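You operate a simulated robot arm through the tools that you are given. There is no shell and no other tool. Be economical: measure what you need, move in short steps, check, and stop when the job is done.

You are at the controls of a simulated two-armed robot. One attempt, no reset.

## Task
Take the orange clip from the yellow bay and leave it on the shelf under the drum. Take the brass block on the yellow bay and put it away on the top of the die shelf. Put one of the weights from the top of the brown table on the top of the front spool stack. Any order will do.

The check looks at the end state, three seconds after you hand in, the way a careful person would. Anything else that was tipped, shoved, dropped, spilled or broken makes it a failure.

## Robot
Two 7-joint arms with two-finger grippers on one trunk, on a base that drives. Base frame: it is fixed to the floor where the robot stands at the start and does not move with it; the origin is under the middle of the robot, x ahead of it, y to its left, z up; the surface under the hand at the start is at about z = 517. Lengths are in mm, angles in rad, forces in N, time in s.
The left shoulder is at the start at [24, 218, 1055], the right one opposite. With the tool pointing down near the work surface each hand reaches from about 100 to 700 mm from the robot's upright axis, wherever it stands, measured 20 degrees to its own side. Places, roughly: shelf under the drum [-2300, -2200, 400]; top of the die shelf (34x18 cm) [-8920, 1440, 720]; top of the front spool stack (24x24 cm) [-4780, 160, 940]; weight [-3750, 1500, 750]. Payload 2.2 kg a hand.
Tool frame (each hand has its own): the origin (TCP) lies between the finger pads and is the grasp point; the fingertips stand 19 mm ahead of it; z points along the fingers, y is the line along which they close. The gripper opens to 116 mm. The gripper's body begins 70 mm behind the TCP.
Orientation is that of the tool frame in the base frame, as a unit quaternion [w, x, y, z]. With the fingers straight down and closing along the base's y, the tool's x points along the base's -x, its y along +y and its z along -z.

## Interface
- The arms move only by the tool nudge_tool. It takes "left_plan", "right_plan" or both (then of equal length, played together; a hand with none holds still); each is a list of rows, each a list of 7 numbers: the shift along the base's x, y, z in units of 50 mm (1.0 is 50 mm), then the turn, a rotation vector about the base's x, y, z in units of 5 degrees (1.0 is 5 degrees), then the gripper command, from -1 (fully open) to 1 (shut), values between in proportion. In form: [[x, y, z, ax, ay, az, hand], ...]. A call has 1 to 10 rows; each row shifts and turns the commanded pose from where the row before left it. A call with a number of a shift or a turn outside -1 to 1 is refused whole. Each row takes 0.2 s and may step no farther than 50 mm and 0.15 rad from the row before; otherwise, or with a gripper value out of range, the whole call is refused. Where a pose cannot be reached the arm comes as near as it can. A force on the tool above 40 N (or 10 N above the force at the start of the call, whichever is more), or a blocked arm, ends the call early, and 0.2 s more pass. Each finger halts on what it meets, pressing with about 40 N; the grip force reading is that of the motor and also rises with nothing between the fingers. The clock runs only during rows and for 0.2 s after the last one: add rows that do not move to give the fingers time. The reply holds the time, the measured pose of the TCP, the force on the tool along the base axes, the opening and the grip force, in the units named above and with some noise, with the torque about the TCP (base axes, N m) and any sound that the robot's microphone picked up.
- Cameras (640 x 400 px; columns grow to the right, rows downward): "scene" is now at [107.5, 51.1, 1210.5]; the picture's right is [0.61, -0.80, -0.00], its down [-0.57, -0.43, -0.70] and it looks along [0.56, 0.42, -0.72] (base axes); focal length 277 px, centre (320, 200). "left" rides on the left gripper at [69, 15, -97] in its tool frame; the picture's right is [-0.21, 0.98, 0.00], its down [-0.76, -0.17, -0.63] and it looks along [-0.62, -0.14, 0.77] (tool axes); focal length 251 px, centre (320, 200). "right" rides on the right gripper at [69, -15, -97] in its tool frame; the picture's right is [0.21, 0.98, 0.00], its down [-0.76, 0.17, -0.63] and it looks along [-0.62, 0.14, 0.77] (tool axes); focal length 251 px, centre (320, 200). There is no depth. A picture from a camera that has moved, and an enlarged one, comes with that camera's place and axes in the base frame and with its lens.
- snapshot(camera): a new picture of that camera. No time passes.
- raise_lower(by): slides the trunk up (or, below 0, down) by that many mm; the arms and the scene camera ride with it, the base frame stays. It gives what a move gives, with no picture.
- steer(legs): drives the robot by 1 to 6 legs, each [ahead, left, turn to the left] in mm, mm and rad, along the robot's own axes; the way and the turn of a leg run together, so that a leg with both is an arc; at most 1500 mm and 3.142 rad a leg. The arms and the cameras ride along, it lands a little off, and it stops where it bumps. It gives what a move gives.
- aim_head(pan, tilt): turns the head with the scene camera to pan (to the left, within 1.396 rad either way) and tilt (down, from -0.506 to 1.204), counted from straight ahead of the robot. It gives what a move gives.
- inspect(camera, box): a new picture of the part [left, top, right, bottom] of that camera's present view, enlarged. No time passes.
- job_done(): hands the job in; it is judged then, once.

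Work in short steps. Places have to be worked out from the pictures, the camera data and where the tool is seen: move nearer, look again, correct. Check each grasp and each placing, and mend what went wrong. You have 165 turns and 130 pictures in all, those below and enlarged ones among them. Open the grippers and draw the arms clear of the work before you hand the job in, unless the task says otherwise; then end with one line.

The tools are called after ">>>" as name(argument=value, ...) on one line, values as JSON. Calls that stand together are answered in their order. nudge_tool: Moves the arms, as the interface text tells. Its arguments: {"type":"object","properties":{"left_plan":{"type":"array","items":{"type":"array","items":{"type":"number"}}},"right_plan":{"type":"array","items":{"type":"array","items":{"type":"number"}}}},"required":[]} The other tools are called the same way: raise_lower (by) slides the trunk up or down; steer (legs) drives the base; aim_head (pan, tilt) turns the head that bears the scene camera; snapshot (camera) takes a picture; inspect (camera, box) takes an enlarged picture of a part of a camera's view; job_done () hands the job in.

At the start:

```text
clock: 0.0
left_position: [432.4, 435.9, 802.9]
left_ee_rot: [0.0, 0.0, 1.0, -0.001]
left_ft_force: [0.4, 0.8, 0.8]
left_torque: [-0.02, 0.01, -0.05]
left_opening: 116.2
left_gripper_force: 0.0
right_position: [326.2, 33.8, 789.2]
right_ee_rot: [0.0, -0.001, 1.0, -0.001]
right_ft_force: [0.6, 0.0, 0.5]
right_torque: [0.02, 0.02, 0.0]
right_opening: 115.9
right_gripper_force: 0.0
trunk travel left (down, up): [-200.0, 290.0]
robot x, y, heading: [1.0, 0.7, 0.003]
head pan, tilt: [0.651, 0.794]
```

scene: 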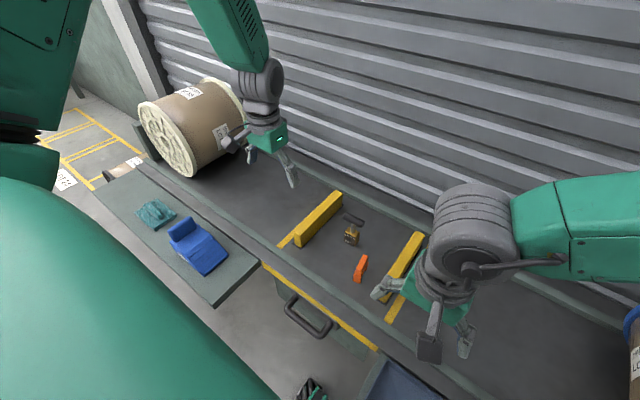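
right: 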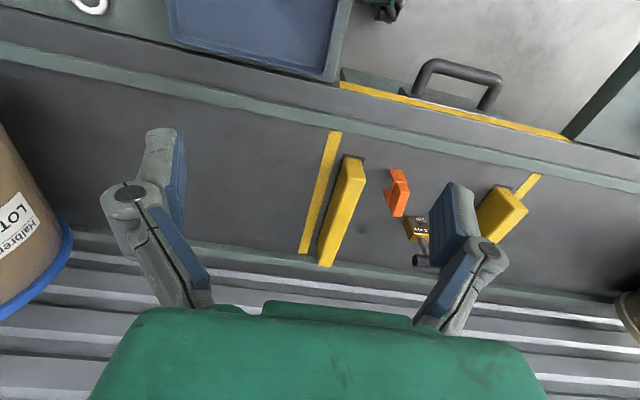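
left: 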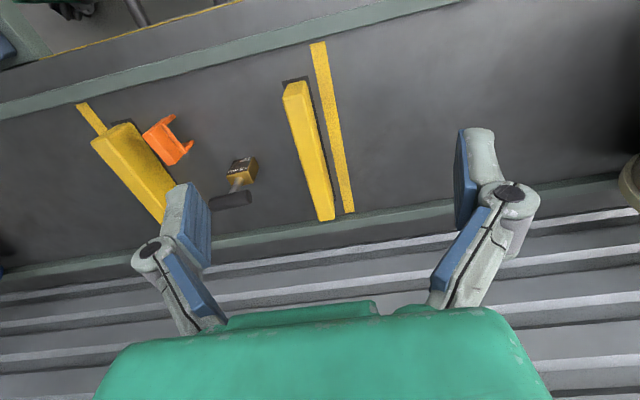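

I begin with enlarged views of the yellow bay to see the clip and the brass block.

>>> inspect(camera="scene", box=[260, 170, 440, 320])

>>> inspect(camera="left", box=[80, 80, 340, 240])

>>> inspect(camera="right", box=[300, 120, 540, 280])

```text
2.67 times, centred on (350, 245) of scene
camera zoom: at [107.5, 51.1, 1210.5], right [0.61, -0.8, 0.0], down [-0.57, -0.43, -0.7], along [0.56, 0.42, -0.72], focal length 738 px, centre (240, 80)
```

zoom: 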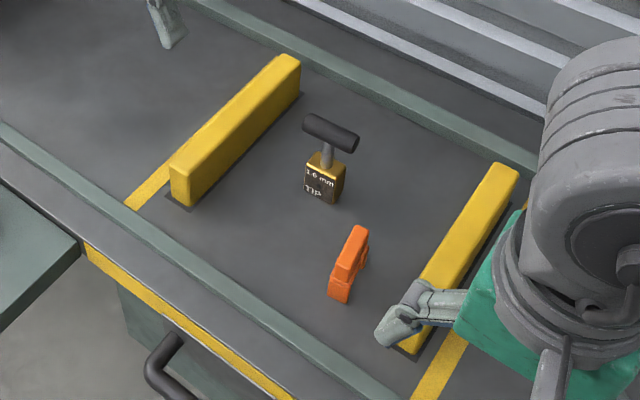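

```text
2.46 times, centred on (210, 160) of left
camera zoom: at [363.6, 450.9, 899.7], right [0.21, 0.98, 0.0], down [0.76, -0.17, 0.63], along [0.62, -0.14, -0.78], focal length 619 px, centre (591, 298)
```

zoom: 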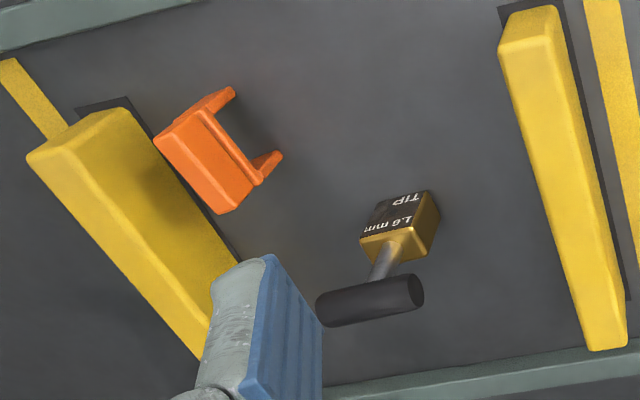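

```text
2.50 times, centred on (420, 200) of right
camera zoom: at [257.6, 18.9, 884.7], right [-0.22, 0.98, 0.0], down [0.76, 0.17, 0.63], along [0.62, 0.14, -0.78], focal length 629 px, centre (70, 200)
```

zoom: 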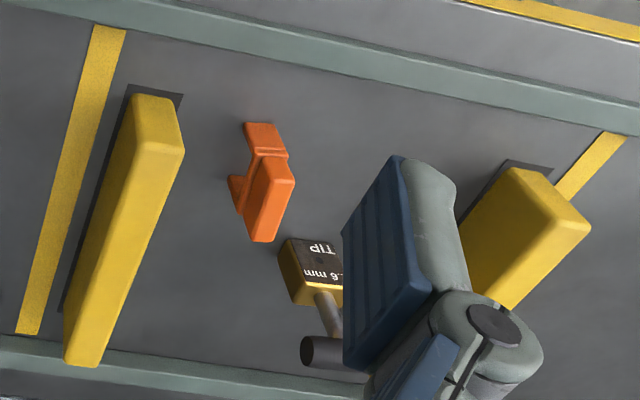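

The block has a T-bar handle on top of a stem. I move the left hand to above the brass block for a close look.

>>> nudge_tool(left_plan=[[0.4, -0.6, -0.1, 0, 0, 0, -1], [0.4, -0.6, -0.1, 0, 0, 0, -1], [0.4, -0.6, -0.1, 0, 0, 0, -1], [0.4, -0.6, -0.1, 0, 0, 0, -1], [0.4, -0.5, -0.1, 0, 0, 0, -1]])

>>> snapshot(camera="left")

```text
clock: 1.2
left_position: [530.2, 291.5, 778.6]
left_ee_rot: [0.001, 0.0, 1.0, 0.001]
left_ft_force: [-0.4, -0.4, -0.5]
left_torque: [0.0, 0.01, 0.01]
left_opening: 115.8
left_gripper_force: 0.1
right_position: [325.8, 32.3, 790.3]
right_ee_rot: [0.0, -0.001, 1.0, 0.001]
right_ft_force: [0.4, -0.6, 0.4]
right_torque: [-0.01, 0.02, 0.01]
right_opening: 116.1
right_gripper_force: 0.0
trunk travel left (down, up): [-200.0, 290.0]
robot x, y, heading: [0.3, -1.2, 0.001]
head pan, tilt: [0.651, 0.794]
```

```text
123 pictures are left
camera left: at [460.7, 305.1, 875.3], right [0.21, 0.98, 0.0], down [0.76, -0.17, 0.63], along [0.62, -0.13, -0.77], focal length 251 px, centre (320, 200)
```

left: 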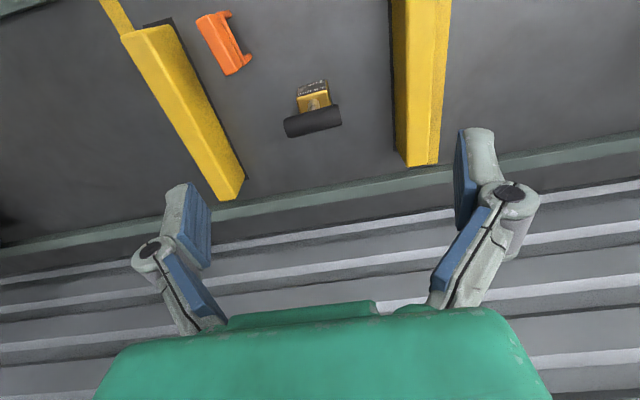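

Triangulated, the T-bar centre is near (556, 278, 628), lying along y and about 57 mm long. I can grip it by its ends in the present orientation, so I descend partway and look.

>>> nudge_tool(left_plan=[[0.17, -0.09, -0.6, 0, 0, 0, -1], [0.17, -0.09, -0.6, 0, 0, 0, -1], [0.17, -0.09, -0.6, 0, 0, 0, -1]])

>>> snapshot(camera="left")

>>> snapshot(camera="scene")

```text
clock: 2.0
left_position: [558.0, 279.5, 688.3]
left_ee_rot: [0.0, 0.0, 1.0, 0.001]
left_ft_force: [0.5, -0.2, -0.2]
left_torque: [0.01, 0.03, -0.01]
left_opening: 115.6
left_gripper_force: 0.1
right_position: [325.0, 32.5, 789.5]
right_ee_rot: [0.002, 0.0, 1.0, 0.0]
right_ft_force: [-0.5, 0.4, -0.8]
right_torque: [0.0, 0.02, -0.02]
right_opening: 116.1
right_gripper_force: 0.0
trunk travel left (down, up): [-200.0, 290.0]
robot x, y, heading: [0.4, 3.9, -0.002]
head pan, tilt: [0.651, 0.794]
```

```text
122 pictures are left
camera left: at [487.7, 292.9, 784.9], right [0.21, 0.98, 0.0], down [0.76, -0.17, 0.63], along [0.62, -0.14, -0.77], focal length 251 px, centre (320, 200)
```

left: 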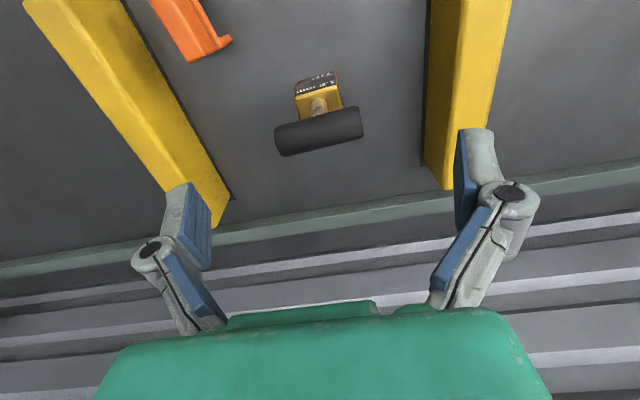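

```text
121 pictures are left
camera scene: at [109.4, 50.1, 1210.3], right [0.61, -0.8, 0.0], down [-0.57, -0.43, -0.7], along [0.55, 0.42, -0.72], focal length 277 px, centre (320, 200)
```

scene: 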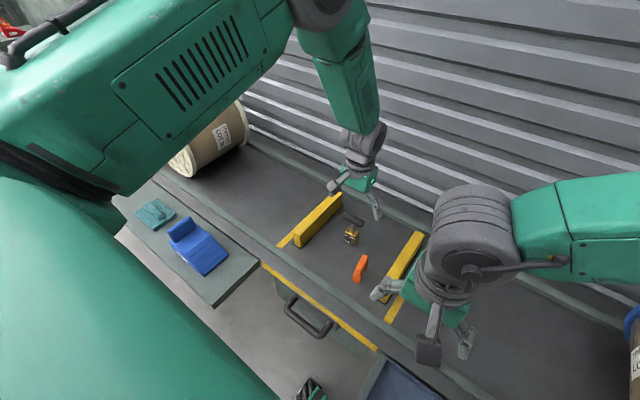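

The new view agrees: bar at about (557, 277, 624). I lower 64 mm and close on its ends.

>>> nudge_tool(left_plan=[[0, -0.02, -0.43, 0, 0, 0, -1], [0, -0.02, -0.43, 0, 0, 0, -1], [0, 0, -0.43, 0, 0, 0, -1], [0, 0, 0, 0, 0, 0, -1]])

>>> snapshot(camera="left")

```text
clock: 3.0
left_position: [556.0, 276.9, 623.6]
left_ee_rot: [0.001, 0.0, 1.0, 0.0]
left_ft_force: [0.3, -0.8, -0.2]
left_torque: [-0.03, -0.03, -0.04]
left_opening: 115.6
left_gripper_force: 0.0
right_position: [323.8, 33.4, 790.5]
right_ee_rot: [0.001, -0.001, 1.0, 0.001]
right_ft_force: [0.0, -0.2, 0.2]
right_torque: [-0.02, -0.01, -0.03]
right_opening: 115.8
right_gripper_force: 0.0
trunk travel left (down, up): [-200.0, 290.0]
robot x, y, heading: [1.4, -0.0, -0.004]
head pan, tilt: [0.651, 0.794]
```

```text
120 pictures are left
camera left: at [486.0, 290.8, 721.0], right [0.21, 0.98, 0.0], down [0.76, -0.17, 0.63], along [0.62, -0.14, -0.77], focal length 251 px, centre (320, 200)
```

left: 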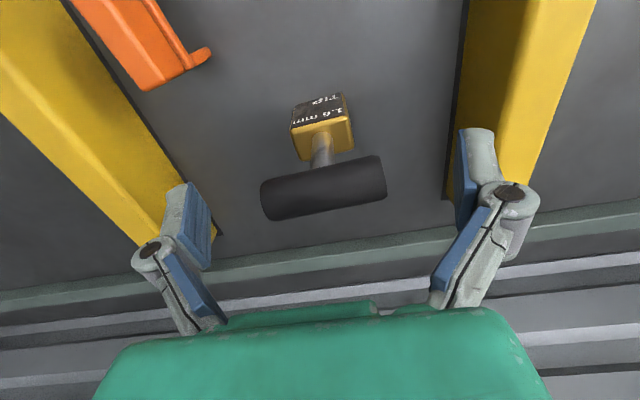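

The bar sits exactly at the TCP. I close.

>>> nudge_tool(left_plan=[[0, 0, 0, 0, 0, 0, 1], [0, 0, 0, 0, 0, 0, 1], [0, 0, 0, 0, 0, 0, 1], [0, 0, 0.3, 0, 0, 0, 1], [0, 0, 0.5, 0, 0, 0, 1], [0, 0, 0.5, 0, 0, 0, 1]])

>>> snapshot(camera="left")

```text
clock: 4.4
left_position: [556.7, 273.9, 689.6]
left_ee_rot: [0.001, 0.001, 1.0, 0.0]
left_ft_force: [-0.1, -0.3, -5.0]
left_torque: [0.0, 0.01, -0.01]
left_opening: 56.7
left_gripper_force: 39.5
right_position: [324.5, 32.8, 789.8]
right_ee_rot: [0.002, 0.0, 1.0, 0.0]
right_ft_force: [-0.6, 0.1, -1.0]
right_torque: [0.03, -0.01, 0.01]
right_opening: 116.1
right_gripper_force: 0.0
trunk travel left (down, up): [-200.0, 290.0]
robot x, y, heading: [0.4, 1.5, 0.001]
head pan, tilt: [0.651, 0.794]
```

```text
119 pictures are left
camera left: at [487.6, 288.7, 785.7], right [0.22, 0.98, 0.0], down [0.76, -0.17, 0.63], along [0.62, -0.14, -0.77], focal length 251 px, centre (320, 200)
```

left: 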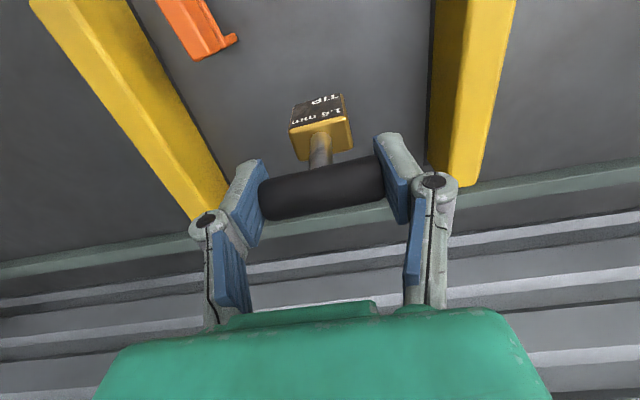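

Grasped and lifted (5 N). I draw the left hand back to its side and bring the right hand over the clip for a look.

>>> nudge_tool(left_plan=[[0, 0, 0.8, 0, 0, 0, 1], [0, 0, 0.8, 0, 0, 0, 1], [-0.5, 0.6, 0.4, 0, 0, 0, 1], [-0.5, 0.6, 0.2, 0, 0, 0, 1], [-0.5, 0.6, 0, 0, 0, 0, 1], [-0.5, 0.6, 0, 0, 0, 0, 1], [-0.5, 0.6, 0, 0, 0, 0, 1]], right_plan=[[0, 0, 0, 0, 0, 0, -1], [0, 0, 0, 0, 0, 0, -1], [0.4, 0.4, 0, 0, 0, 0, -1], [0.6, 0.5, -0.2, 0, 0, 0, -1], [0.6, 0.5, -0.3, 0, 0, 0, -1], [0.6, 0.5, -0.3, 0, 0, 0, -1], [0.6, 0.5, -0.3, 0, 0, 0, -1]])

>>> snapshot(camera="right")

>>> inspect(camera="left", box=[0, 0, 300, 190])

```text
clock: 6.0
left_position: [430.4, 428.9, 799.3]
left_ee_rot: [0.001, 0.001, 1.0, -0.002]
left_ft_force: [0.2, 0.0, -4.9]
left_torque: [0.01, 0.03, -0.01]
left_opening: 57.1
left_gripper_force: 39.7
right_position: [462.5, 153.9, 735.8]
right_ee_rot: [0.001, 0.0, 1.0, 0.0]
right_ft_force: [-0.1, 0.2, 0.1]
right_torque: [-0.02, 0.01, 0.0]
right_opening: 116.0
right_gripper_force: 0.0
trunk travel left (down, up): [-200.0, 290.0]
robot x, y, heading: [-0.4, -0.1, 0.001]
head pan, tilt: [0.651, 0.794]
```

```text
118 pictures are left
camera right: at [393.6, 139.4, 830.7], right [-0.22, 0.98, 0.0], down [0.76, 0.17, 0.63], along [0.62, 0.13, -0.77], focal length 251 px, centre (320, 200)
```

right: 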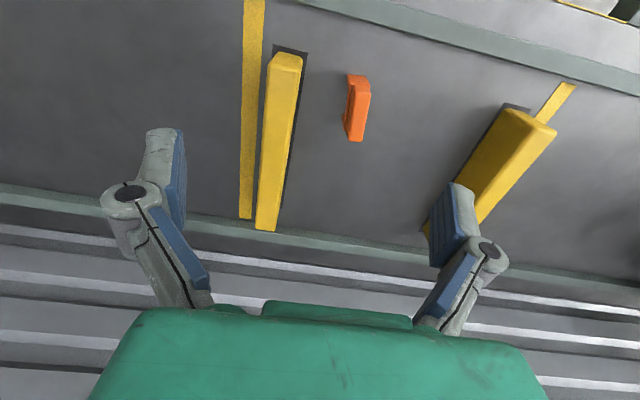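

```text
2.11 times, centred on (150, 95) of left
camera zoom: at [360.7, 442.9, 895.6], right [0.22, 0.98, 0.0], down [0.75, -0.17, 0.63], along [0.62, -0.14, -0.77], focal length 529 px, centre (678, 421)
```

zoom: 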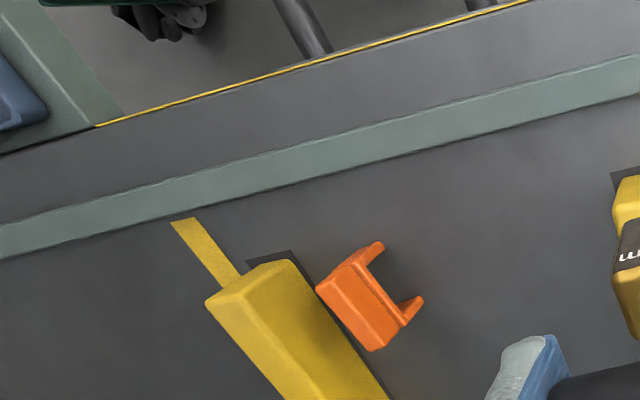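

I zoom on the clip from the right camera.

>>> inspect(camera="right", box=[290, 50, 430, 160])

>>> inspect(camera="scene", box=[320, 230, 400, 300])

```text
3.64 times, centred on (360, 105) of right
camera zoom: at [393.6, 139.4, 830.7], right [-0.22, 0.98, 0.0], down [0.76, 0.17, 0.63], along [0.62, 0.13, -0.77], focal length 914 px, centre (174, 546)
```

zoom: 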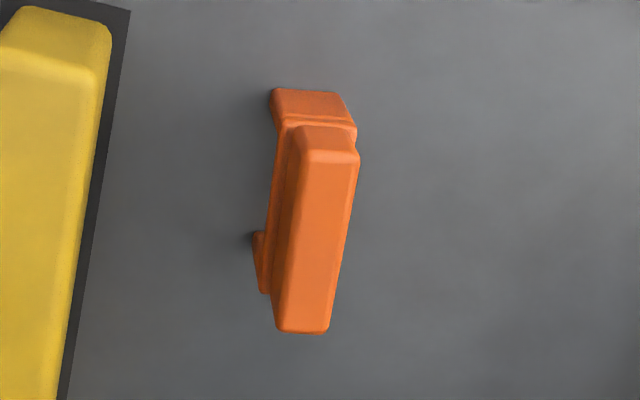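

```text
5.71 times, centred on (360, 265) of scene
camera zoom: at [108.0, 55.4, 1210.2], right [0.61, -0.8, 0.0], down [-0.57, -0.44, -0.7], along [0.56, 0.42, -0.72], focal length 1581 px, centre (91, -171)
```

zoom: 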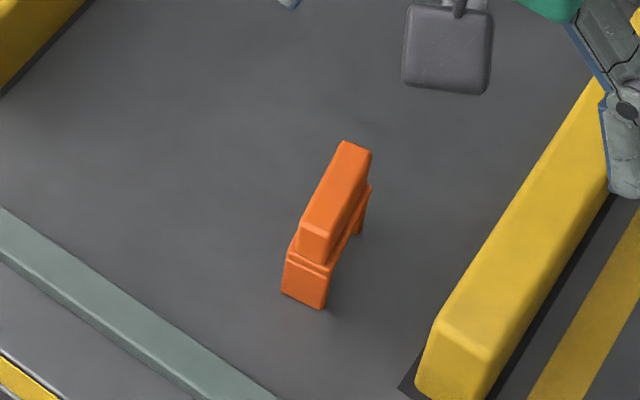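

The clip stands on two legs like a staple, with a grip bar on top near (477, 197, 580), yawed about +12°. I align the right hand with it at half opening, to stay clear of the yellow rail.

>>> nudge_tool(right_plan=[[0.08, 0.25, -0.3, 0, 0, 0.8, 0], [0.07, 0.2, -0.5, 0, 0, 0.8, 0], [0.07, 0.2, -0.5, 0, 0, 0.8, 0], [0.07, 0.2, -0.5, 0, 0, 0, 0], [0, 0, 0, 0, 0, 0, 0]])

>>> snapshot(camera="right")

>>> inspect(camera="scene", box=[300, 170, 460, 300])

```text
clock: 7.2
left_position: [429.8, 427.9, 800.0]
left_ee_rot: [0.001, 0.0, 1.0, -0.001]
left_ft_force: [1.3, 0.2, -5.7]
left_torque: [0.01, 0.01, -0.01]
left_opening: 57.0
left_gripper_force: 39.9
right_position: [484.0, 172.3, 657.1]
right_ee_rot: [0.001, -0.105, 0.994, 0.001]
right_ft_force: [0.0, -0.6, 0.0]
right_torque: [0.03, 0.02, 0.0]
right_opening: 58.0
right_gripper_force: 0.0
right hand out of reach, approached as far as the arm can: row 3, 4
trunk travel left (down, up): [-200.0, 290.0]
robot x, y, heading: [0.2, 0.8, -0.002]
head pan, tilt: [0.651, 0.794]
```

```text
114 pictures are left
camera right: at [419.3, 143.3, 752.1], right [-0.41, 0.91, 0.0], down [0.7, 0.32, 0.63], along [0.58, 0.26, -0.77], focal length 251 px, centre (320, 200)
```

right: 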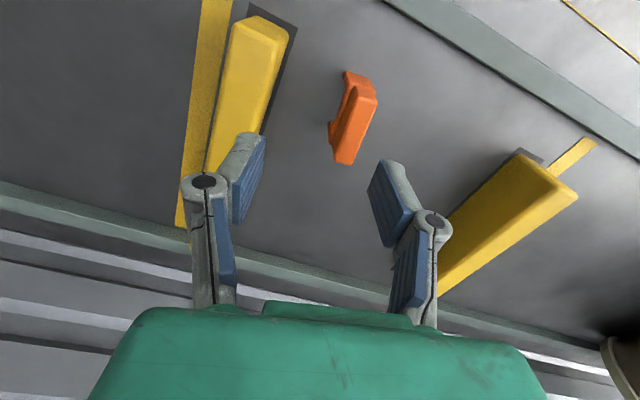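

```text
3.08 times, centred on (380, 235) of scene
camera zoom: at [108.4, 52.1, 1210.3], right [0.61, -0.8, 0.0], down [-0.57, -0.43, -0.7], along [0.55, 0.42, -0.72], focal length 851 px, centre (135, 92)
```

zoom: 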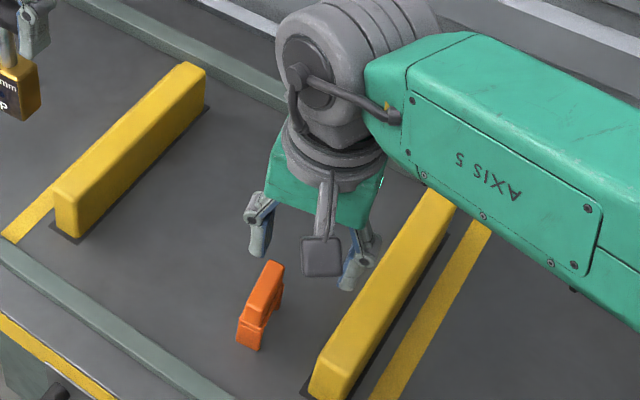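

The right arm can't quite reach across. Before turning the base a bit to the left, I look at what stands around the robot.

>>> nudge_tool(right_plan=[[-0.4, -0.2, 0.8, 0, 0, 0, 0], [-0.4, -0.3, 0.8, 0, 0, 0, 0], [-0.4, -0.4, 0.6, 0, 0, 0, 0]])

>>> aim_head(pan=1.2, tilt=1.1)

>>> snapshot(camera="scene")

>>> aim_head(pan=-0.6, tilt=1.1)

>>> snapshot(camera="scene")

```text
clock: 8.0
left_position: [430.0, 425.4, 800.8]
left_ee_rot: [0.0, 0.0, 1.0, 0.002]
left_ft_force: [0.8, -0.6, -4.2]
left_torque: [-0.01, 0.02, 0.0]
left_opening: 56.9
left_gripper_force: 40.0
right_position: [422.4, 125.5, 768.5]
right_ee_rot: [0.001, -0.105, 0.994, 0.0]
right_ft_force: [0.2, -0.6, -0.4]
right_torque: [0.03, -0.02, -0.01]
right_opening: 57.8
right_gripper_force: 0.0
trunk travel left (down, up): [-200.0, 290.0]
robot x, y, heading: [1.9, 0.3, 0.001]
head pan, tilt: [0.651, 0.794]
```

```text
clock: 9.0
left_position: [429.8, 426.1, 799.4]
left_ee_rot: [0.002, 0.0, 1.0, 0.0]
left_ft_force: [-0.4, -0.3, -3.9]
left_torque: [-0.02, 0.01, 0.0]
left_opening: 56.8
left_gripper_force: 40.1
right_position: [425.1, 127.3, 767.4]
right_ee_rot: [0.002, -0.105, 0.994, 0.0]
right_ft_force: [-0.1, -0.2, 0.2]
right_torque: [-0.02, -0.02, 0.01]
right_opening: 57.9
right_gripper_force: 0.0
trunk travel left (down, up): [-200.0, 290.0]
robot x, y, heading: [2.2, 0.8, 0.002]
head pan, tilt: [1.201, 1.1]
```

```text
112 pictures are left
camera scene: at [66.6, 62.4, 1188.3], right [0.93, -0.36, 0.0], down [-0.32, -0.83, -0.45], along [0.16, 0.42, -0.89], focal length 277 px, centre (320, 200)
```

scene: 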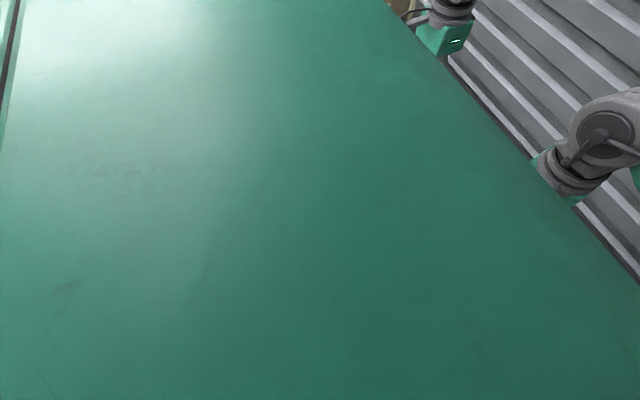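

```text
clock: 10.8
left_position: [429.2, 424.5, 800.4]
left_ee_rot: [0.001, 0.0, 1.0, 0.0]
left_ft_force: [-1.0, -0.6, -4.7]
left_torque: [0.0, 0.04, 0.03]
left_opening: 56.5
left_gripper_force: 40.4
right_position: [424.9, 127.9, 766.1]
right_ee_rot: [0.001, -0.106, 0.994, 0.001]
right_ft_force: [0.1, 0.1, -0.2]
right_torque: [-0.03, 0.01, 0.0]
right_opening: 57.9
right_gripper_force: 0.1
trunk travel left (down, up): [-200.0, 290.0]
robot x, y, heading: [-0.1, -0.1, 0.002]
head pan, tilt: [-0.6, 1.1]
```

```text
111 pictures are left
camera scene: at [95.9, -32.5, 1188.4], right [-0.56, -0.83, 0.01], down [-0.74, 0.5, -0.45], along [0.37, -0.26, -0.89], focal length 277 px, centre (320, 200)
```

scene: 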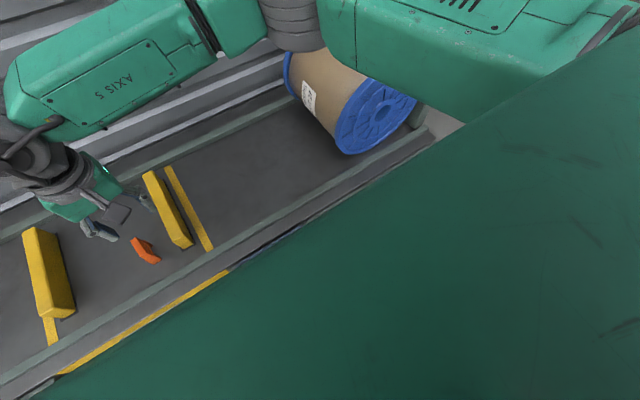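

The base's surroundings are hidden below the body; a small turn of 0.25 rad should be safe with both hands raised. I do it and check for a bump.

>>> steer(legs=[[0, 0, 0.25]])

>>> aim_head(pan=0.3, tilt=0.85)

>>> snapshot(camera="scene")

>>> snapshot(camera="right")

```text
clock: 12.0
left_position: [310.9, 516.3, 801.7]
left_ee_rot: [0.0, -0.125, 0.992, 0.002]
left_ft_force: [0.5, -0.5, -5.3]
left_torque: [-0.03, -0.02, -0.02]
left_opening: 56.7
left_gripper_force: 40.1
right_position: [380.8, 225.3, 768.3]
right_ee_rot: [0.001, -0.229, 0.973, 0.002]
right_ft_force: [0.7, 0.3, -0.2]
right_torque: [0.02, -0.01, -0.01]
right_opening: 58.1
right_gripper_force: 0.0
trunk travel left (down, up): [-200.0, 290.0]
robot x, y, heading: [1.2, -0.1, 0.249]
head pan, tilt: [-0.6, 1.1]
```

```text
clock: 13.2
left_position: [308.6, 518.7, 800.9]
left_ee_rot: [0.003, -0.124, 0.992, 0.001]
left_ft_force: [0.3, 0.8, -4.1]
left_torque: [-0.01, 0.0, -0.01]
left_opening: 56.9
left_gripper_force: 39.5
right_position: [377.7, 228.0, 768.3]
right_ee_rot: [0.002, -0.229, 0.974, 0.0]
right_ft_force: [0.4, -0.2, -0.5]
right_torque: [0.0, -0.03, 0.0]
right_opening: 58.0
right_gripper_force: 0.1
trunk travel left (down, up): [-200.0, 290.0]
robot x, y, heading: [-2.0, 3.1, 0.247]
head pan, tilt: [0.3, 0.85]
```

```text
110 pictures are left
camera scene: at [107.9, 55.8, 1205.8], right [0.52, -0.85, 0.0], down [-0.64, -0.4, -0.66], along [0.56, 0.34, -0.76], focal length 277 px, centre (320, 200)
```

scene: 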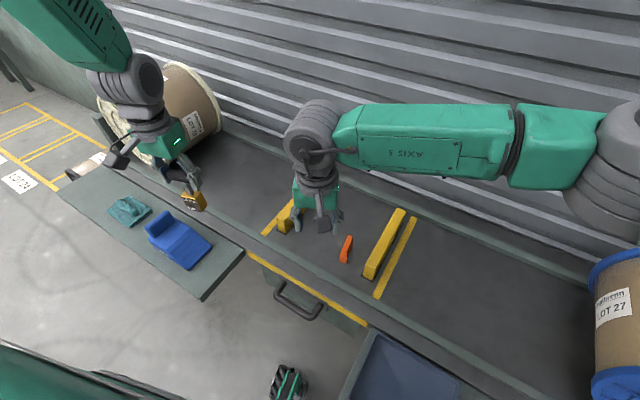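

```text
109 pictures are left
camera right: at [322.1, 183.1, 864.4], right [-0.63, 0.78, 0.0], down [0.6, 0.48, 0.64], along [0.5, 0.4, -0.77], focal length 251 px, centre (320, 200)
```

right: 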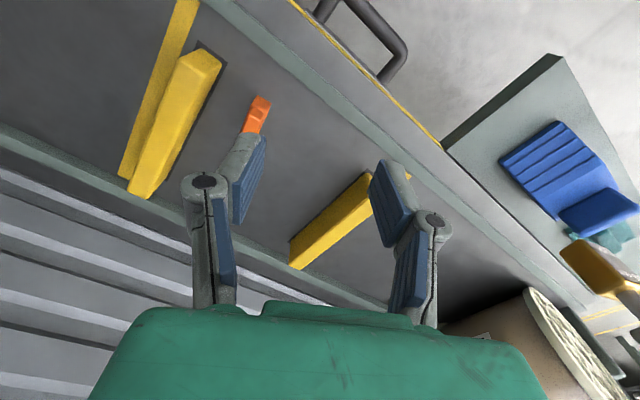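

No bump. I now bring the right hand to (477, 197, 680), turning it back to a 12° yaw.

>>> nudge_tool(right_plan=[[0.5, -0.15, -0.44, 0, 0, -0.95, 0], [0.5, -0.15, -0.44, 0, 0, -0.95, 0], [0.5, -0.16, -0.44, 0, 0, -0.95, 0], [0.48, -0.16, -0.44, 0, 0, 0, 0], [0, 0, 0, 0, 0, 0, 0]])

>>> snapshot(camera="right")

```text
clock: 14.4
left_position: [309.7, 517.9, 801.9]
left_ee_rot: [0.002, -0.125, 0.992, 0.0]
left_ft_force: [-0.1, 0.4, -5.0]
left_torque: [0.02, 0.0, -0.03]
left_opening: 56.5
left_gripper_force: 39.6
right_position: [476.3, 197.1, 681.7]
right_ee_rot: [0.003, -0.106, 0.994, 0.001]
right_ft_force: [-0.7, -0.3, -0.1]
right_torque: [0.02, -0.02, 0.0]
right_opening: 58.0
right_gripper_force: 0.1
trunk travel left (down, up): [-200.0, 290.0]
robot x, y, heading: [-2.0, -0.7, 0.249]
head pan, tilt: [0.3, 0.85]
```

```text
108 pictures are left
camera right: at [411.3, 167.5, 775.8], right [-0.42, 0.91, 0.0], down [0.7, 0.32, 0.64], along [0.58, 0.26, -0.77], focal length 251 px, centre (320, 200)
```

right: 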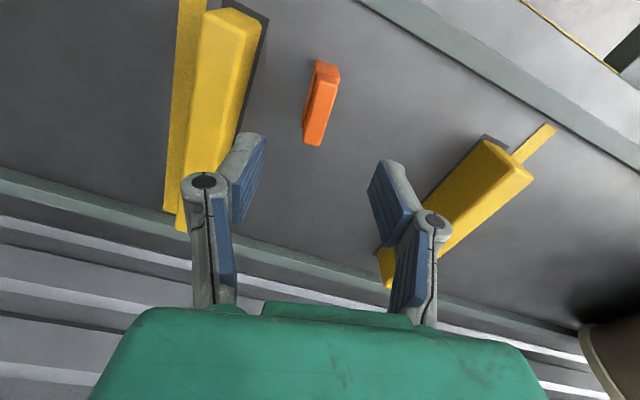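

Alignment is good (bar at about (475, 197)). I descend 65 mm and check.

>>> nudge_tool(right_plan=[[0, 0, -0.45, 0, 0, 0, 0], [0, 0, -0.45, 0, 0, 0, 0], [0, 0, -0.4, 0, 0, 0, 0], [0, 0, 0, 0, 0, 0, 0]])

>>> snapshot(camera="right")

```text
clock: 15.4
left_position: [307.5, 516.9, 800.6]
left_ee_rot: [0.002, -0.123, 0.992, 0.001]
left_ft_force: [-0.4, -0.2, -4.3]
left_torque: [0.02, 0.01, 0.04]
left_opening: 56.5
left_gripper_force: 40.4
right_position: [475.1, 196.1, 613.5]
right_ee_rot: [0.002, -0.105, 0.994, 0.0]
right_ft_force: [0.3, 0.2, 0.0]
right_torque: [0.01, 0.02, 0.0]
right_opening: 57.9
right_gripper_force: 0.1
trunk travel left (down, up): [-200.0, 290.0]
robot x, y, heading: [0.2, 1.5, 0.253]
head pan, tilt: [0.3, 0.85]
```

```text
107 pictures are left
camera right: at [410.5, 165.8, 710.4], right [-0.42, 0.91, 0.0], down [0.7, 0.32, 0.64], along [0.58, 0.26, -0.77], focal length 251 px, centre (320, 200)
```

right: 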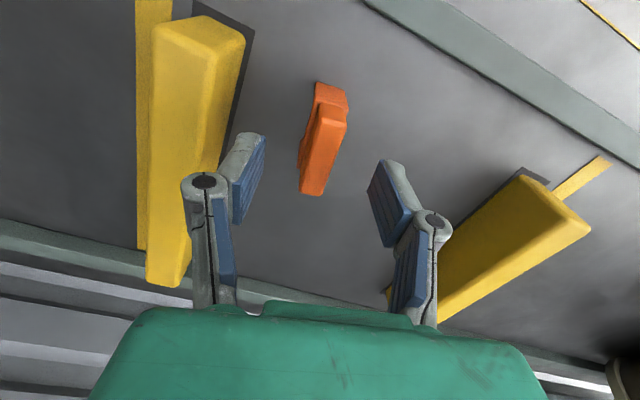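

Centred. I go down 34 mm, close, and lift a little.

>>> nudge_tool(right_plan=[[0, 0.02, -0.35, 0, 0, 0, 0], [0, 0.01, -0.34, 0, 0, 0, 0], [0, 0, 0, 0, 0, 0, 0], [0, 0, 0, 0, 0, 0, 1], [0, 0, 0, 0, 0, 0, 1], [0, 0, 0, 0, 0, 0, 1]])

>>> snapshot(camera="right")

```text
clock: 16.8
left_position: [308.8, 518.0, 803.0]
left_ee_rot: [0.003, -0.124, 0.992, 0.001]
left_ft_force: [-0.2, -0.1, -5.0]
left_torque: [-0.01, 0.02, 0.02]
left_opening: 56.6
left_gripper_force: 40.7
right_position: [476.6, 195.7, 581.4]
right_ee_rot: [0.003, -0.107, 0.994, 0.0]
right_ft_force: [0.2, -0.8, -0.4]
right_torque: [-0.01, 0.01, -0.01]
right_opening: 16.0
right_gripper_force: 40.6
trunk travel left (down, up): [-200.0, 290.0]
robot x, y, heading: [0.4, -0.6, 0.251]
head pan, tilt: [0.3, 0.85]
```

```text
106 pictures are left
camera right: at [411.8, 167.1, 676.5], right [-0.42, 0.91, 0.0], down [0.7, 0.32, 0.64], along [0.58, 0.26, -0.77], focal length 251 px, centre (320, 200)
```

right: 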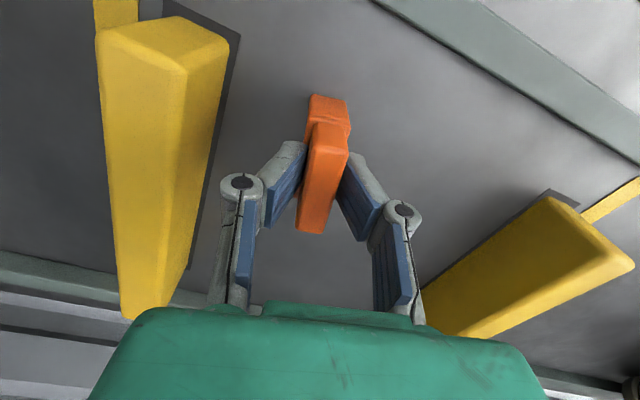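

Gripped at 16 mm. I lift well up.

>>> nudge_tool(right_plan=[[0, 0, 0.5, 0, 0, 0, 1], [0, 0, 0.8, 0, 0, 0, 1], [0, 0, 0.8, 0, 0, 0, 1], [-0.5, 0, 0.8, 0, 0, 0, 1], [-0.8, -0.3, 0.5, 0, 0, 0, 1], [-0.8, -0.5, 0.3, 0, 0, 0, 1], [-0.5, -0.5, 0, 0, 0, 0, 1]])

>>> snapshot(camera="right")

>>> snapshot(camera="left")

>>> aim_head(pan=-1.39, tilt=0.5)

>>> snapshot(camera="scene")

```text
clock: 18.4
left_position: [308.0, 515.9, 801.2]
left_ee_rot: [0.002, -0.125, 0.992, 0.002]
left_ft_force: [0.5, -0.2, -4.5]
left_torque: [0.0, 0.04, 0.0]
left_opening: 56.6
left_gripper_force: 40.1
right_position: [346.6, 129.3, 767.5]
right_ee_rot: [0.004, -0.106, 0.994, 0.0]
right_ft_force: [-0.4, -0.1, 0.7]
right_torque: [0.04, 0.01, 0.0]
right_opening: 16.0
right_gripper_force: 39.9
trunk travel left (down, up): [-200.0, 290.0]
robot x, y, heading: [3.3, -3.0, 0.25]
head pan, tilt: [0.3, 0.85]
```

```text
105 pictures are left
camera right: at [282.8, 100.6, 863.3], right [-0.42, 0.91, 0.0], down [0.7, 0.32, 0.64], along [0.58, 0.26, -0.77], focal length 251 px, centre (320, 200)
```

right: 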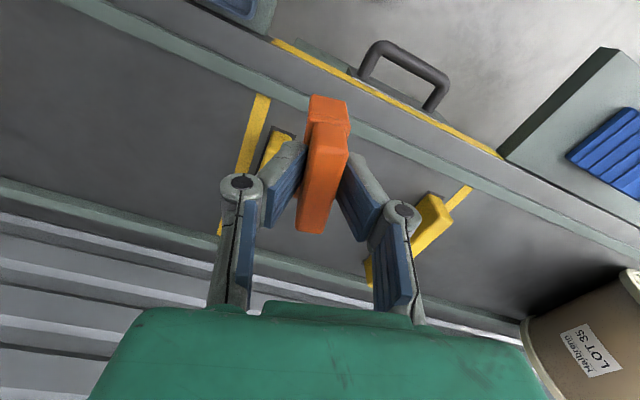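

```text
104 pictures are left
camera left: at [237.9, 513.2, 898.7], right [-0.03, 1.0, 0.0], down [0.77, 0.02, 0.64], along [0.64, 0.02, -0.77], focal length 251 px, centre (320, 200)
```

left: 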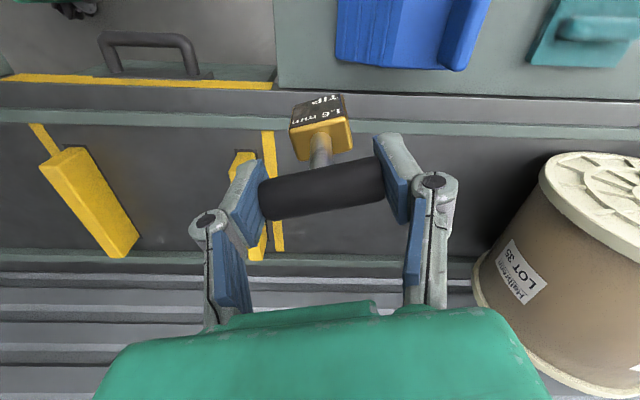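

```text
clock: 20.2
left_position: [310.4, 517.5, 801.9]
left_ee_rot: [0.002, -0.124, 0.992, 0.001]
left_ft_force: [0.1, -0.3, -4.2]
left_torque: [0.0, -0.02, 0.0]
left_opening: 56.5
left_gripper_force: 40.3
right_position: [347.1, 130.8, 767.3]
right_ee_rot: [0.002, -0.105, 0.994, 0.0]
right_ft_force: [0.5, -0.1, -0.3]
right_torque: [-0.05, -0.05, -0.02]
right_opening: 16.0
right_gripper_force: 40.2
trunk travel left (down, up): [-200.0, 290.0]
robot x, y, heading: [2.5, -2.3, 0.247]
head pan, tilt: [-1.389, 0.499]
```

```text
103 pictures are left
camera scene: at [79.9, -70.0, 1236.4], right [-0.91, -0.42, 0.0], down [-0.2, 0.43, -0.88], along [0.37, -0.8, -0.48], focal length 277 px, centre (320, 200)
```

scene: 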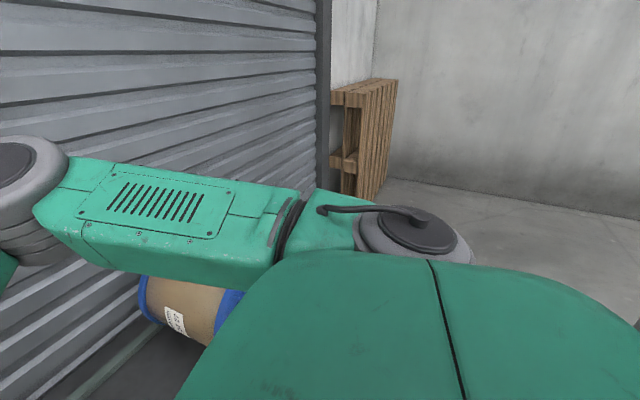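

Both pieces are held firmly. I turn left in place by about 1.2 rad (hands pass well above the side bench) and look around.

>>> steer(legs=[[0, 0, 1.2]])

>>> aim_head(pan=0.9, tilt=0.3)

>>> snapshot(camera="scene")

```text
clock: 23.6
left_position: [-374.1, 469.9, 802.1]
left_ee_rot: [0.001, -0.666, 0.746, 0.002]
left_ft_force: [1.3, 0.6, -4.8]
left_torque: [-0.02, 0.02, -0.01]
left_opening: 57.1
left_gripper_force: 39.9
right_position: [0.6, 370.0, 767.1]
right_ee_rot: [0.002, -0.653, 0.758, 0.002]
right_ft_force: [-0.2, 0.4, -0.2]
right_torque: [0.0, 0.02, 0.02]
right_opening: 16.1
right_gripper_force: 39.8
trunk travel left (down, up): [-200.0, 290.0]
robot x, y, heading: [-0.4, 1.4, 1.465]
head pan, tilt: [-1.389, 0.499]
```

```text
clock: 25.7
left_position: [-373.9, 468.4, 805.1]
left_ee_rot: [0.003, -0.666, 0.746, 0.004]
left_ft_force: [1.0, 0.2, -4.2]
left_torque: [-0.03, 0.0, -0.02]
left_opening: 56.6
left_gripper_force: 39.4
right_position: [0.3, 367.9, 769.8]
right_ee_rot: [0.002, -0.653, 0.758, 0.003]
right_ft_force: [-0.3, 0.7, 0.1]
right_torque: [0.02, 0.0, -0.02]
right_opening: 15.9
right_gripper_force: 40.5
trunk travel left (down, up): [-200.0, 290.0]
robot x, y, heading: [4.6, -0.3, 1.462]
head pan, tilt: [0.901, 0.3]
```

```text
102 pictures are left
camera scene: at [-64.6, 108.5, 1254.2], right [0.7, 0.71, 0.0], down [0.21, -0.21, -0.95], along [-0.68, 0.67, -0.3], focal length 277 px, centre (320, 200)
```

scene: 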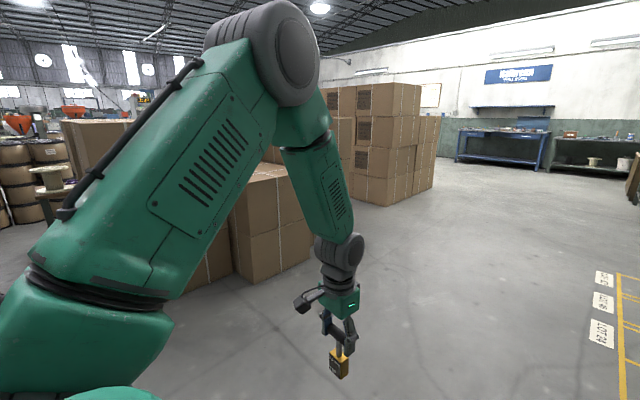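

Open room. I turn another 1.25 rad and look at the region toward the drum shelf.

>>> steer(legs=[[0, 0, 1.25]])

>>> aim_head(pan=0.8, tilt=0.35)

>>> snapshot(camera="scene")

>>> aim_head(pan=0.0, tilt=0.3)

>>> snapshot(camera="scene")

```text
clock: 29.2
left_position: [-561.1, -210.2, 805.3]
left_ee_rot: [0.001, 0.978, -0.21, -0.005]
left_ft_force: [-0.4, 0.4, -5.2]
left_torque: [-0.02, 0.02, 0.01]
left_opening: 56.9
left_gripper_force: 40.5
right_position: [-349.2, 114.3, 768.3]
right_ee_rot: [0.001, 0.973, -0.23, -0.004]
right_ft_force: [0.7, 0.5, -0.9]
right_torque: [-0.03, -0.02, -0.01]
right_opening: 16.1
right_gripper_force: 39.8
trunk travel left (down, up): [-200.0, 290.0]
robot x, y, heading: [-1.4, -1.7, 2.715]
head pan, tilt: [0.901, 0.3]
```

```text
clock: 29.9
left_position: [-558.1, -210.8, 806.4]
left_ee_rot: [0.001, 0.977, -0.211, -0.007]
left_ft_force: [0.6, 0.1, -5.2]
left_torque: [-0.01, -0.02, -0.03]
left_opening: 56.8
left_gripper_force: 39.7
right_position: [-346.7, 114.8, 770.1]
right_ee_rot: [0.0, 0.973, -0.231, -0.007]
right_ft_force: [-0.3, 0.0, -0.4]
right_torque: [0.02, 0.04, -0.01]
right_opening: 16.0
right_gripper_force: 39.7
trunk travel left (down, up): [-200.0, 290.0]
robot x, y, heading: [2.9, -0.7, 2.717]
head pan, tilt: [0.799, 0.351]
```

```text
101 pictures are left
camera scene: at [-127.6, -20.1, 1249.5], right [-0.37, 0.93, 0.0], down [0.32, 0.13, -0.94], along [-0.87, -0.34, -0.35], focal length 277 px, centre (320, 200)
```

scene: 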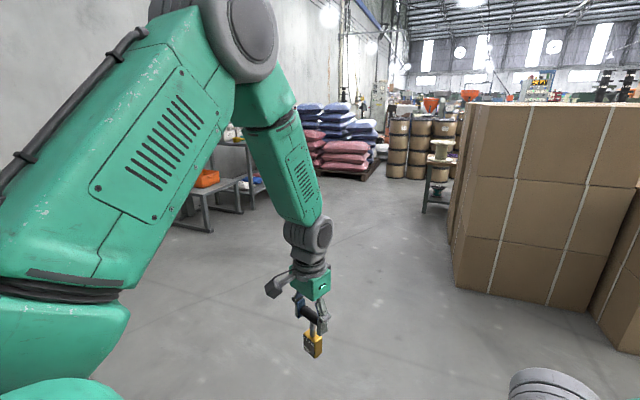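

```text
clock: 31.0
left_position: [-559.0, -210.7, 806.7]
left_ee_rot: [0.002, 0.977, -0.211, -0.006]
left_ft_force: [0.1, 0.6, -5.2]
left_torque: [-0.01, -0.01, -0.01]
left_opening: 56.7
left_gripper_force: 39.9
right_position: [-346.9, 115.2, 770.1]
right_ee_rot: [0.0, 0.973, -0.23, -0.006]
right_ft_force: [0.0, 0.8, -0.1]
right_torque: [0.01, -0.02, -0.02]
right_opening: 16.2
right_gripper_force: 40.5
trunk travel left (down, up): [-200.0, 290.0]
robot x, y, heading: [0.2, 1.5, 2.718]
head pan, tilt: [0.0, 0.3]
```

```text
100 pictures are left
camera scene: at [-126.3, 52.5, 1254.3], right [0.41, 0.91, 0.0], down [0.27, -0.12, -0.95], along [-0.87, 0.39, -0.3], focal length 277 px, centre (320, 200)
```

scene: 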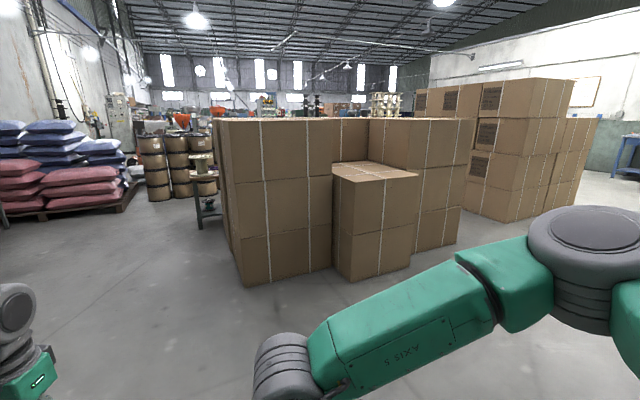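

The drum shelf lies behind the left arm on the left. I turn toward about (-2250, -1200), drive 1400 mm, and then look again.

>>> steer(legs=[[0, 0, 0.92], [1400, 0, 0]])

>>> aim_head(pan=0.35, tilt=0.4)

>>> snapshot(camera="scene")

```text
clock: 40.4
left_position: [-1432.5, -1210.2, 807.1]
left_ee_rot: [0.004, 0.973, 0.23, -0.005]
left_ft_force: [-0.2, -0.8, -3.9]
left_torque: [0.04, -0.04, -0.02]
left_opening: 56.7
left_gripper_force: 40.4
right_position: [-1553.0, -840.8, 770.5]
right_ee_rot: [0.004, 0.977, 0.212, -0.005]
right_ft_force: [-0.4, 0.5, -0.6]
right_torque: [0.01, 0.0, -0.01]
right_opening: 16.3
right_gripper_force: 40.1
trunk travel left (down, up): [-200.0, 290.0]
robot x, y, heading: [-1245.2, -639.1, -2.683]
head pan, tilt: [0.0, 0.3]
```

```text
clock: 41.2
left_position: [-1429.4, -1208.3, 808.2]
left_ee_rot: [0.005, 0.973, 0.231, -0.006]
left_ft_force: [0.2, -0.4, -4.0]
left_torque: [0.02, -0.04, 0.0]
left_opening: 56.7
left_gripper_force: 39.9
right_position: [-1551.0, -841.2, 771.6]
right_ee_rot: [0.004, 0.977, 0.213, -0.007]
right_ft_force: [-1.1, 0.5, -0.3]
right_torque: [0.02, 0.01, 0.01]
right_opening: 16.1
right_gripper_force: 40.0
trunk travel left (down, up): [-200.0, 290.0]
robot x, y, heading: [-1244.5, -644.1, -2.674]
head pan, tilt: [0.351, 0.4]
```

```text
99 pictures are left
camera scene: at [-1345.6, -734.6, 1245.0], right [-0.73, 0.69, 0.0], down [0.27, 0.29, -0.92], along [-0.63, -0.67, -0.39], focal length 277 px, centre (320, 200)
```

scene: 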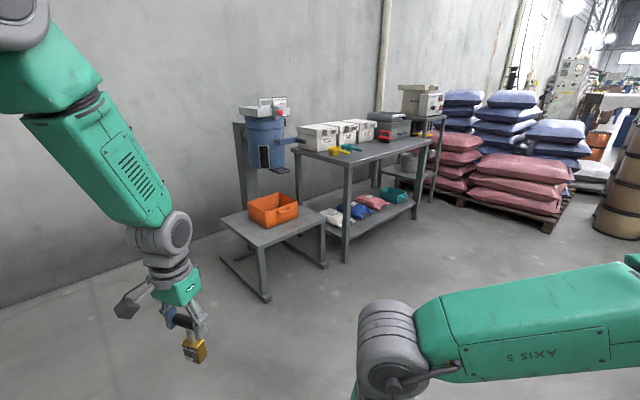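

The shelf under the drum is the low table with the orange bin. I enlarge it to choose a free spot.

>>> inspect(camera="scene", box=[200, 80, 400, 310])

```text
1.74 times, centred on (300, 195) of scene
camera zoom: at [-1345.6, -734.6, 1245.0], right [-0.73, 0.69, 0.0], down [0.27, 0.29, -0.92], along [-0.63, -0.67, -0.39], focal length 481 px, centre (355, 209)
```

zoom: 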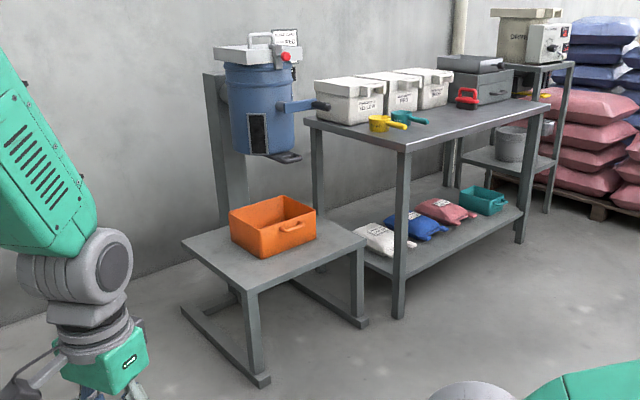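

The table spans about x −2533…−2000, y −2400…−1930 at z 400, with the bin in its middle. I'll set the clip at its front right, near (−2440, −1995), so I drive up to it facing −y, stopping a bit short.

>>> steer(legs=[[1127, 0, 0], [0, 0, 1.103], [200, 0, 0]])

>>> aim_head(pan=-0.2, tilt=0.8)

>>> snapshot(camera="scene")

```text
clock: 50.9
left_position: [-1810.2, -1763.0, 807.2]
left_ee_rot: [0.007, 0.699, 0.715, -0.003]
left_ft_force: [-0.4, -1.2, -4.2]
left_torque: [0.05, 0.0, 0.02]
left_opening: 56.6
left_gripper_force: 40.3
right_position: [-2193.9, -1714.8, 772.4]
right_ee_rot: [0.007, 0.713, 0.702, -0.003]
right_ft_force: [-0.5, -0.7, 0.3]
right_torque: [0.01, 0.0, 0.02]
right_opening: 16.0
right_gripper_force: 40.1
trunk travel left (down, up): [-200.0, 290.0]
robot x, y, heading: [-2241.9, -1350.2, -1.545]
head pan, tilt: [0.351, 0.4]
```

```text
clock: 51.9
left_position: [-1810.9, -1759.4, 810.2]
left_ee_rot: [0.008, 0.7, 0.714, -0.003]
left_ft_force: [1.0, -0.1, -5.0]
left_torque: [0.01, 0.01, -0.03]
left_opening: 56.6
left_gripper_force: 39.7
right_position: [-2195.9, -1711.5, 772.7]
right_ee_rot: [0.009, 0.713, 0.702, -0.004]
right_ft_force: [0.7, 0.7, -0.4]
right_torque: [0.02, -0.02, 0.0]
right_opening: 15.8
right_gripper_force: 40.0
trunk travel left (down, up): [-200.0, 290.0]
robot x, y, heading: [-2240.0, -1350.5, -1.548]
head pan, tilt: [-0.201, 0.799]
```

```text
97 pictures are left
camera scene: at [-2250.5, -1475.5, 1210.0], right [-0.98, 0.18, 0.0], down [0.12, 0.71, -0.69], along [-0.12, -0.68, -0.72], focal length 277 px, centre (320, 200)
```

scene: 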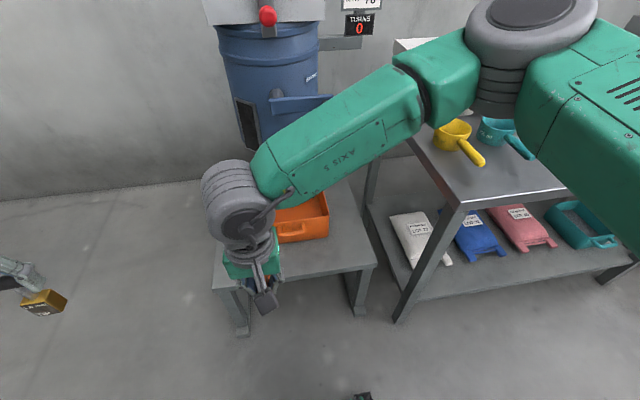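

Clear. I drive 165 mm further ahead, then move the right hand out to above the free right-front part of the shelf.

>>> steer(legs=[[165, 0, 0]])

>>> nudge_tool(right_plan=[[-0.8, -0.3, -0.4, 0, 0, 0, 1], [-0.8, -0.3, -0.4, 0, 0, 0, 1], [-0.8, -0.3, -0.4, 0, 0, 0, 1], [-0.8, -0.3, -0.4, 0, 0, 0, 1], [-0.8, -0.3, -0.4, 0, 0, 0, 1], [-0.8, -0.3, -0.4, 0, 0, 0, 1]])

>>> snapshot(camera="scene")

>>> snapshot(camera="right")

```text
clock: 53.3
left_position: [-1808.9, -1923.3, 809.6]
left_ee_rot: [0.009, 0.699, 0.715, -0.003]
left_ft_force: [-0.5, -0.7, -4.7]
left_torque: [0.06, 0.01, 0.0]
left_opening: 56.4
left_gripper_force: 40.2
right_position: [-2193.0, -1872.2, 772.6]
right_ee_rot: [0.008, 0.713, 0.701, -0.004]
right_ft_force: [-0.6, -0.9, -0.8]
right_torque: [-0.01, 0.01, 0.0]
right_opening: 15.9
right_gripper_force: 39.8
trunk travel left (down, up): [-200.0, 290.0]
robot x, y, heading: [-2241.8, -1512.4, -1.552]
head pan, tilt: [-0.201, 0.799]
```

```text
clock: 54.7
left_position: [-1867.1, -1937.9, 821.4]
left_ee_rot: [0.022, 0.701, 0.712, 0.032]
left_ft_force: [-2.3, -5.6, -7.0]
left_torque: [0.21, -0.14, 0.01]
left_opening: 56.5
left_gripper_force: 40.3
right_position: [-2450.8, -1932.9, 634.5]
right_ee_rot: [0.011, 0.693, 0.719, 0.052]
right_ft_force: [-4.0, -2.3, -1.3]
right_torque: [0.17, -0.25, -0.01]
right_opening: 15.9
right_gripper_force: 40.1
trunk travel left (down, up): [-200.0, 290.0]
robot x, y, heading: [-2240.1, -1512.5, -1.548]
head pan, tilt: [-0.201, 0.799]
stopped in row 6 (right hand): the force on the tool passed its limit at 68 N (the readings are from after the stop); the commanded pose is now the measured one
```

```text
96 pictures are left
camera scene: at [-2261.9, -1650.1, 1207.3], right [-0.98, 0.18, 0.0], down [0.13, 0.72, -0.68], along [-0.12, -0.67, -0.73], focal length 277 px, centre (320, 200)
```

scene: 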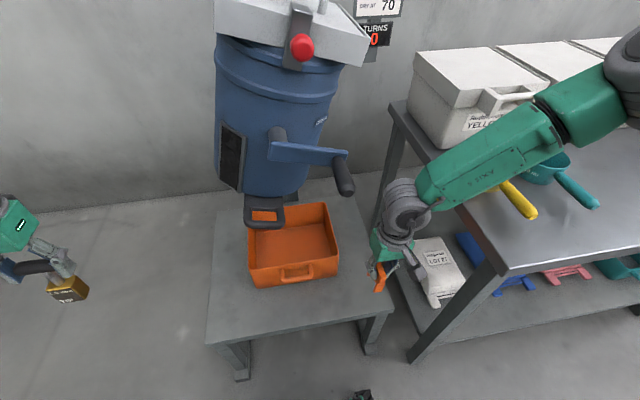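

```text
95 pictures are left
camera right: at [-2476.6, -1870.6, 731.7], right [0.96, 0.25, 0.1], down [0.14, -0.79, 0.6], along [0.23, -0.57, -0.79], focal length 251 px, centre (320, 200)
```

right: 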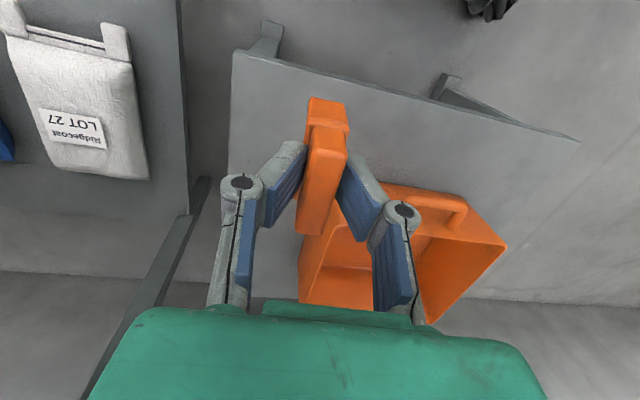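

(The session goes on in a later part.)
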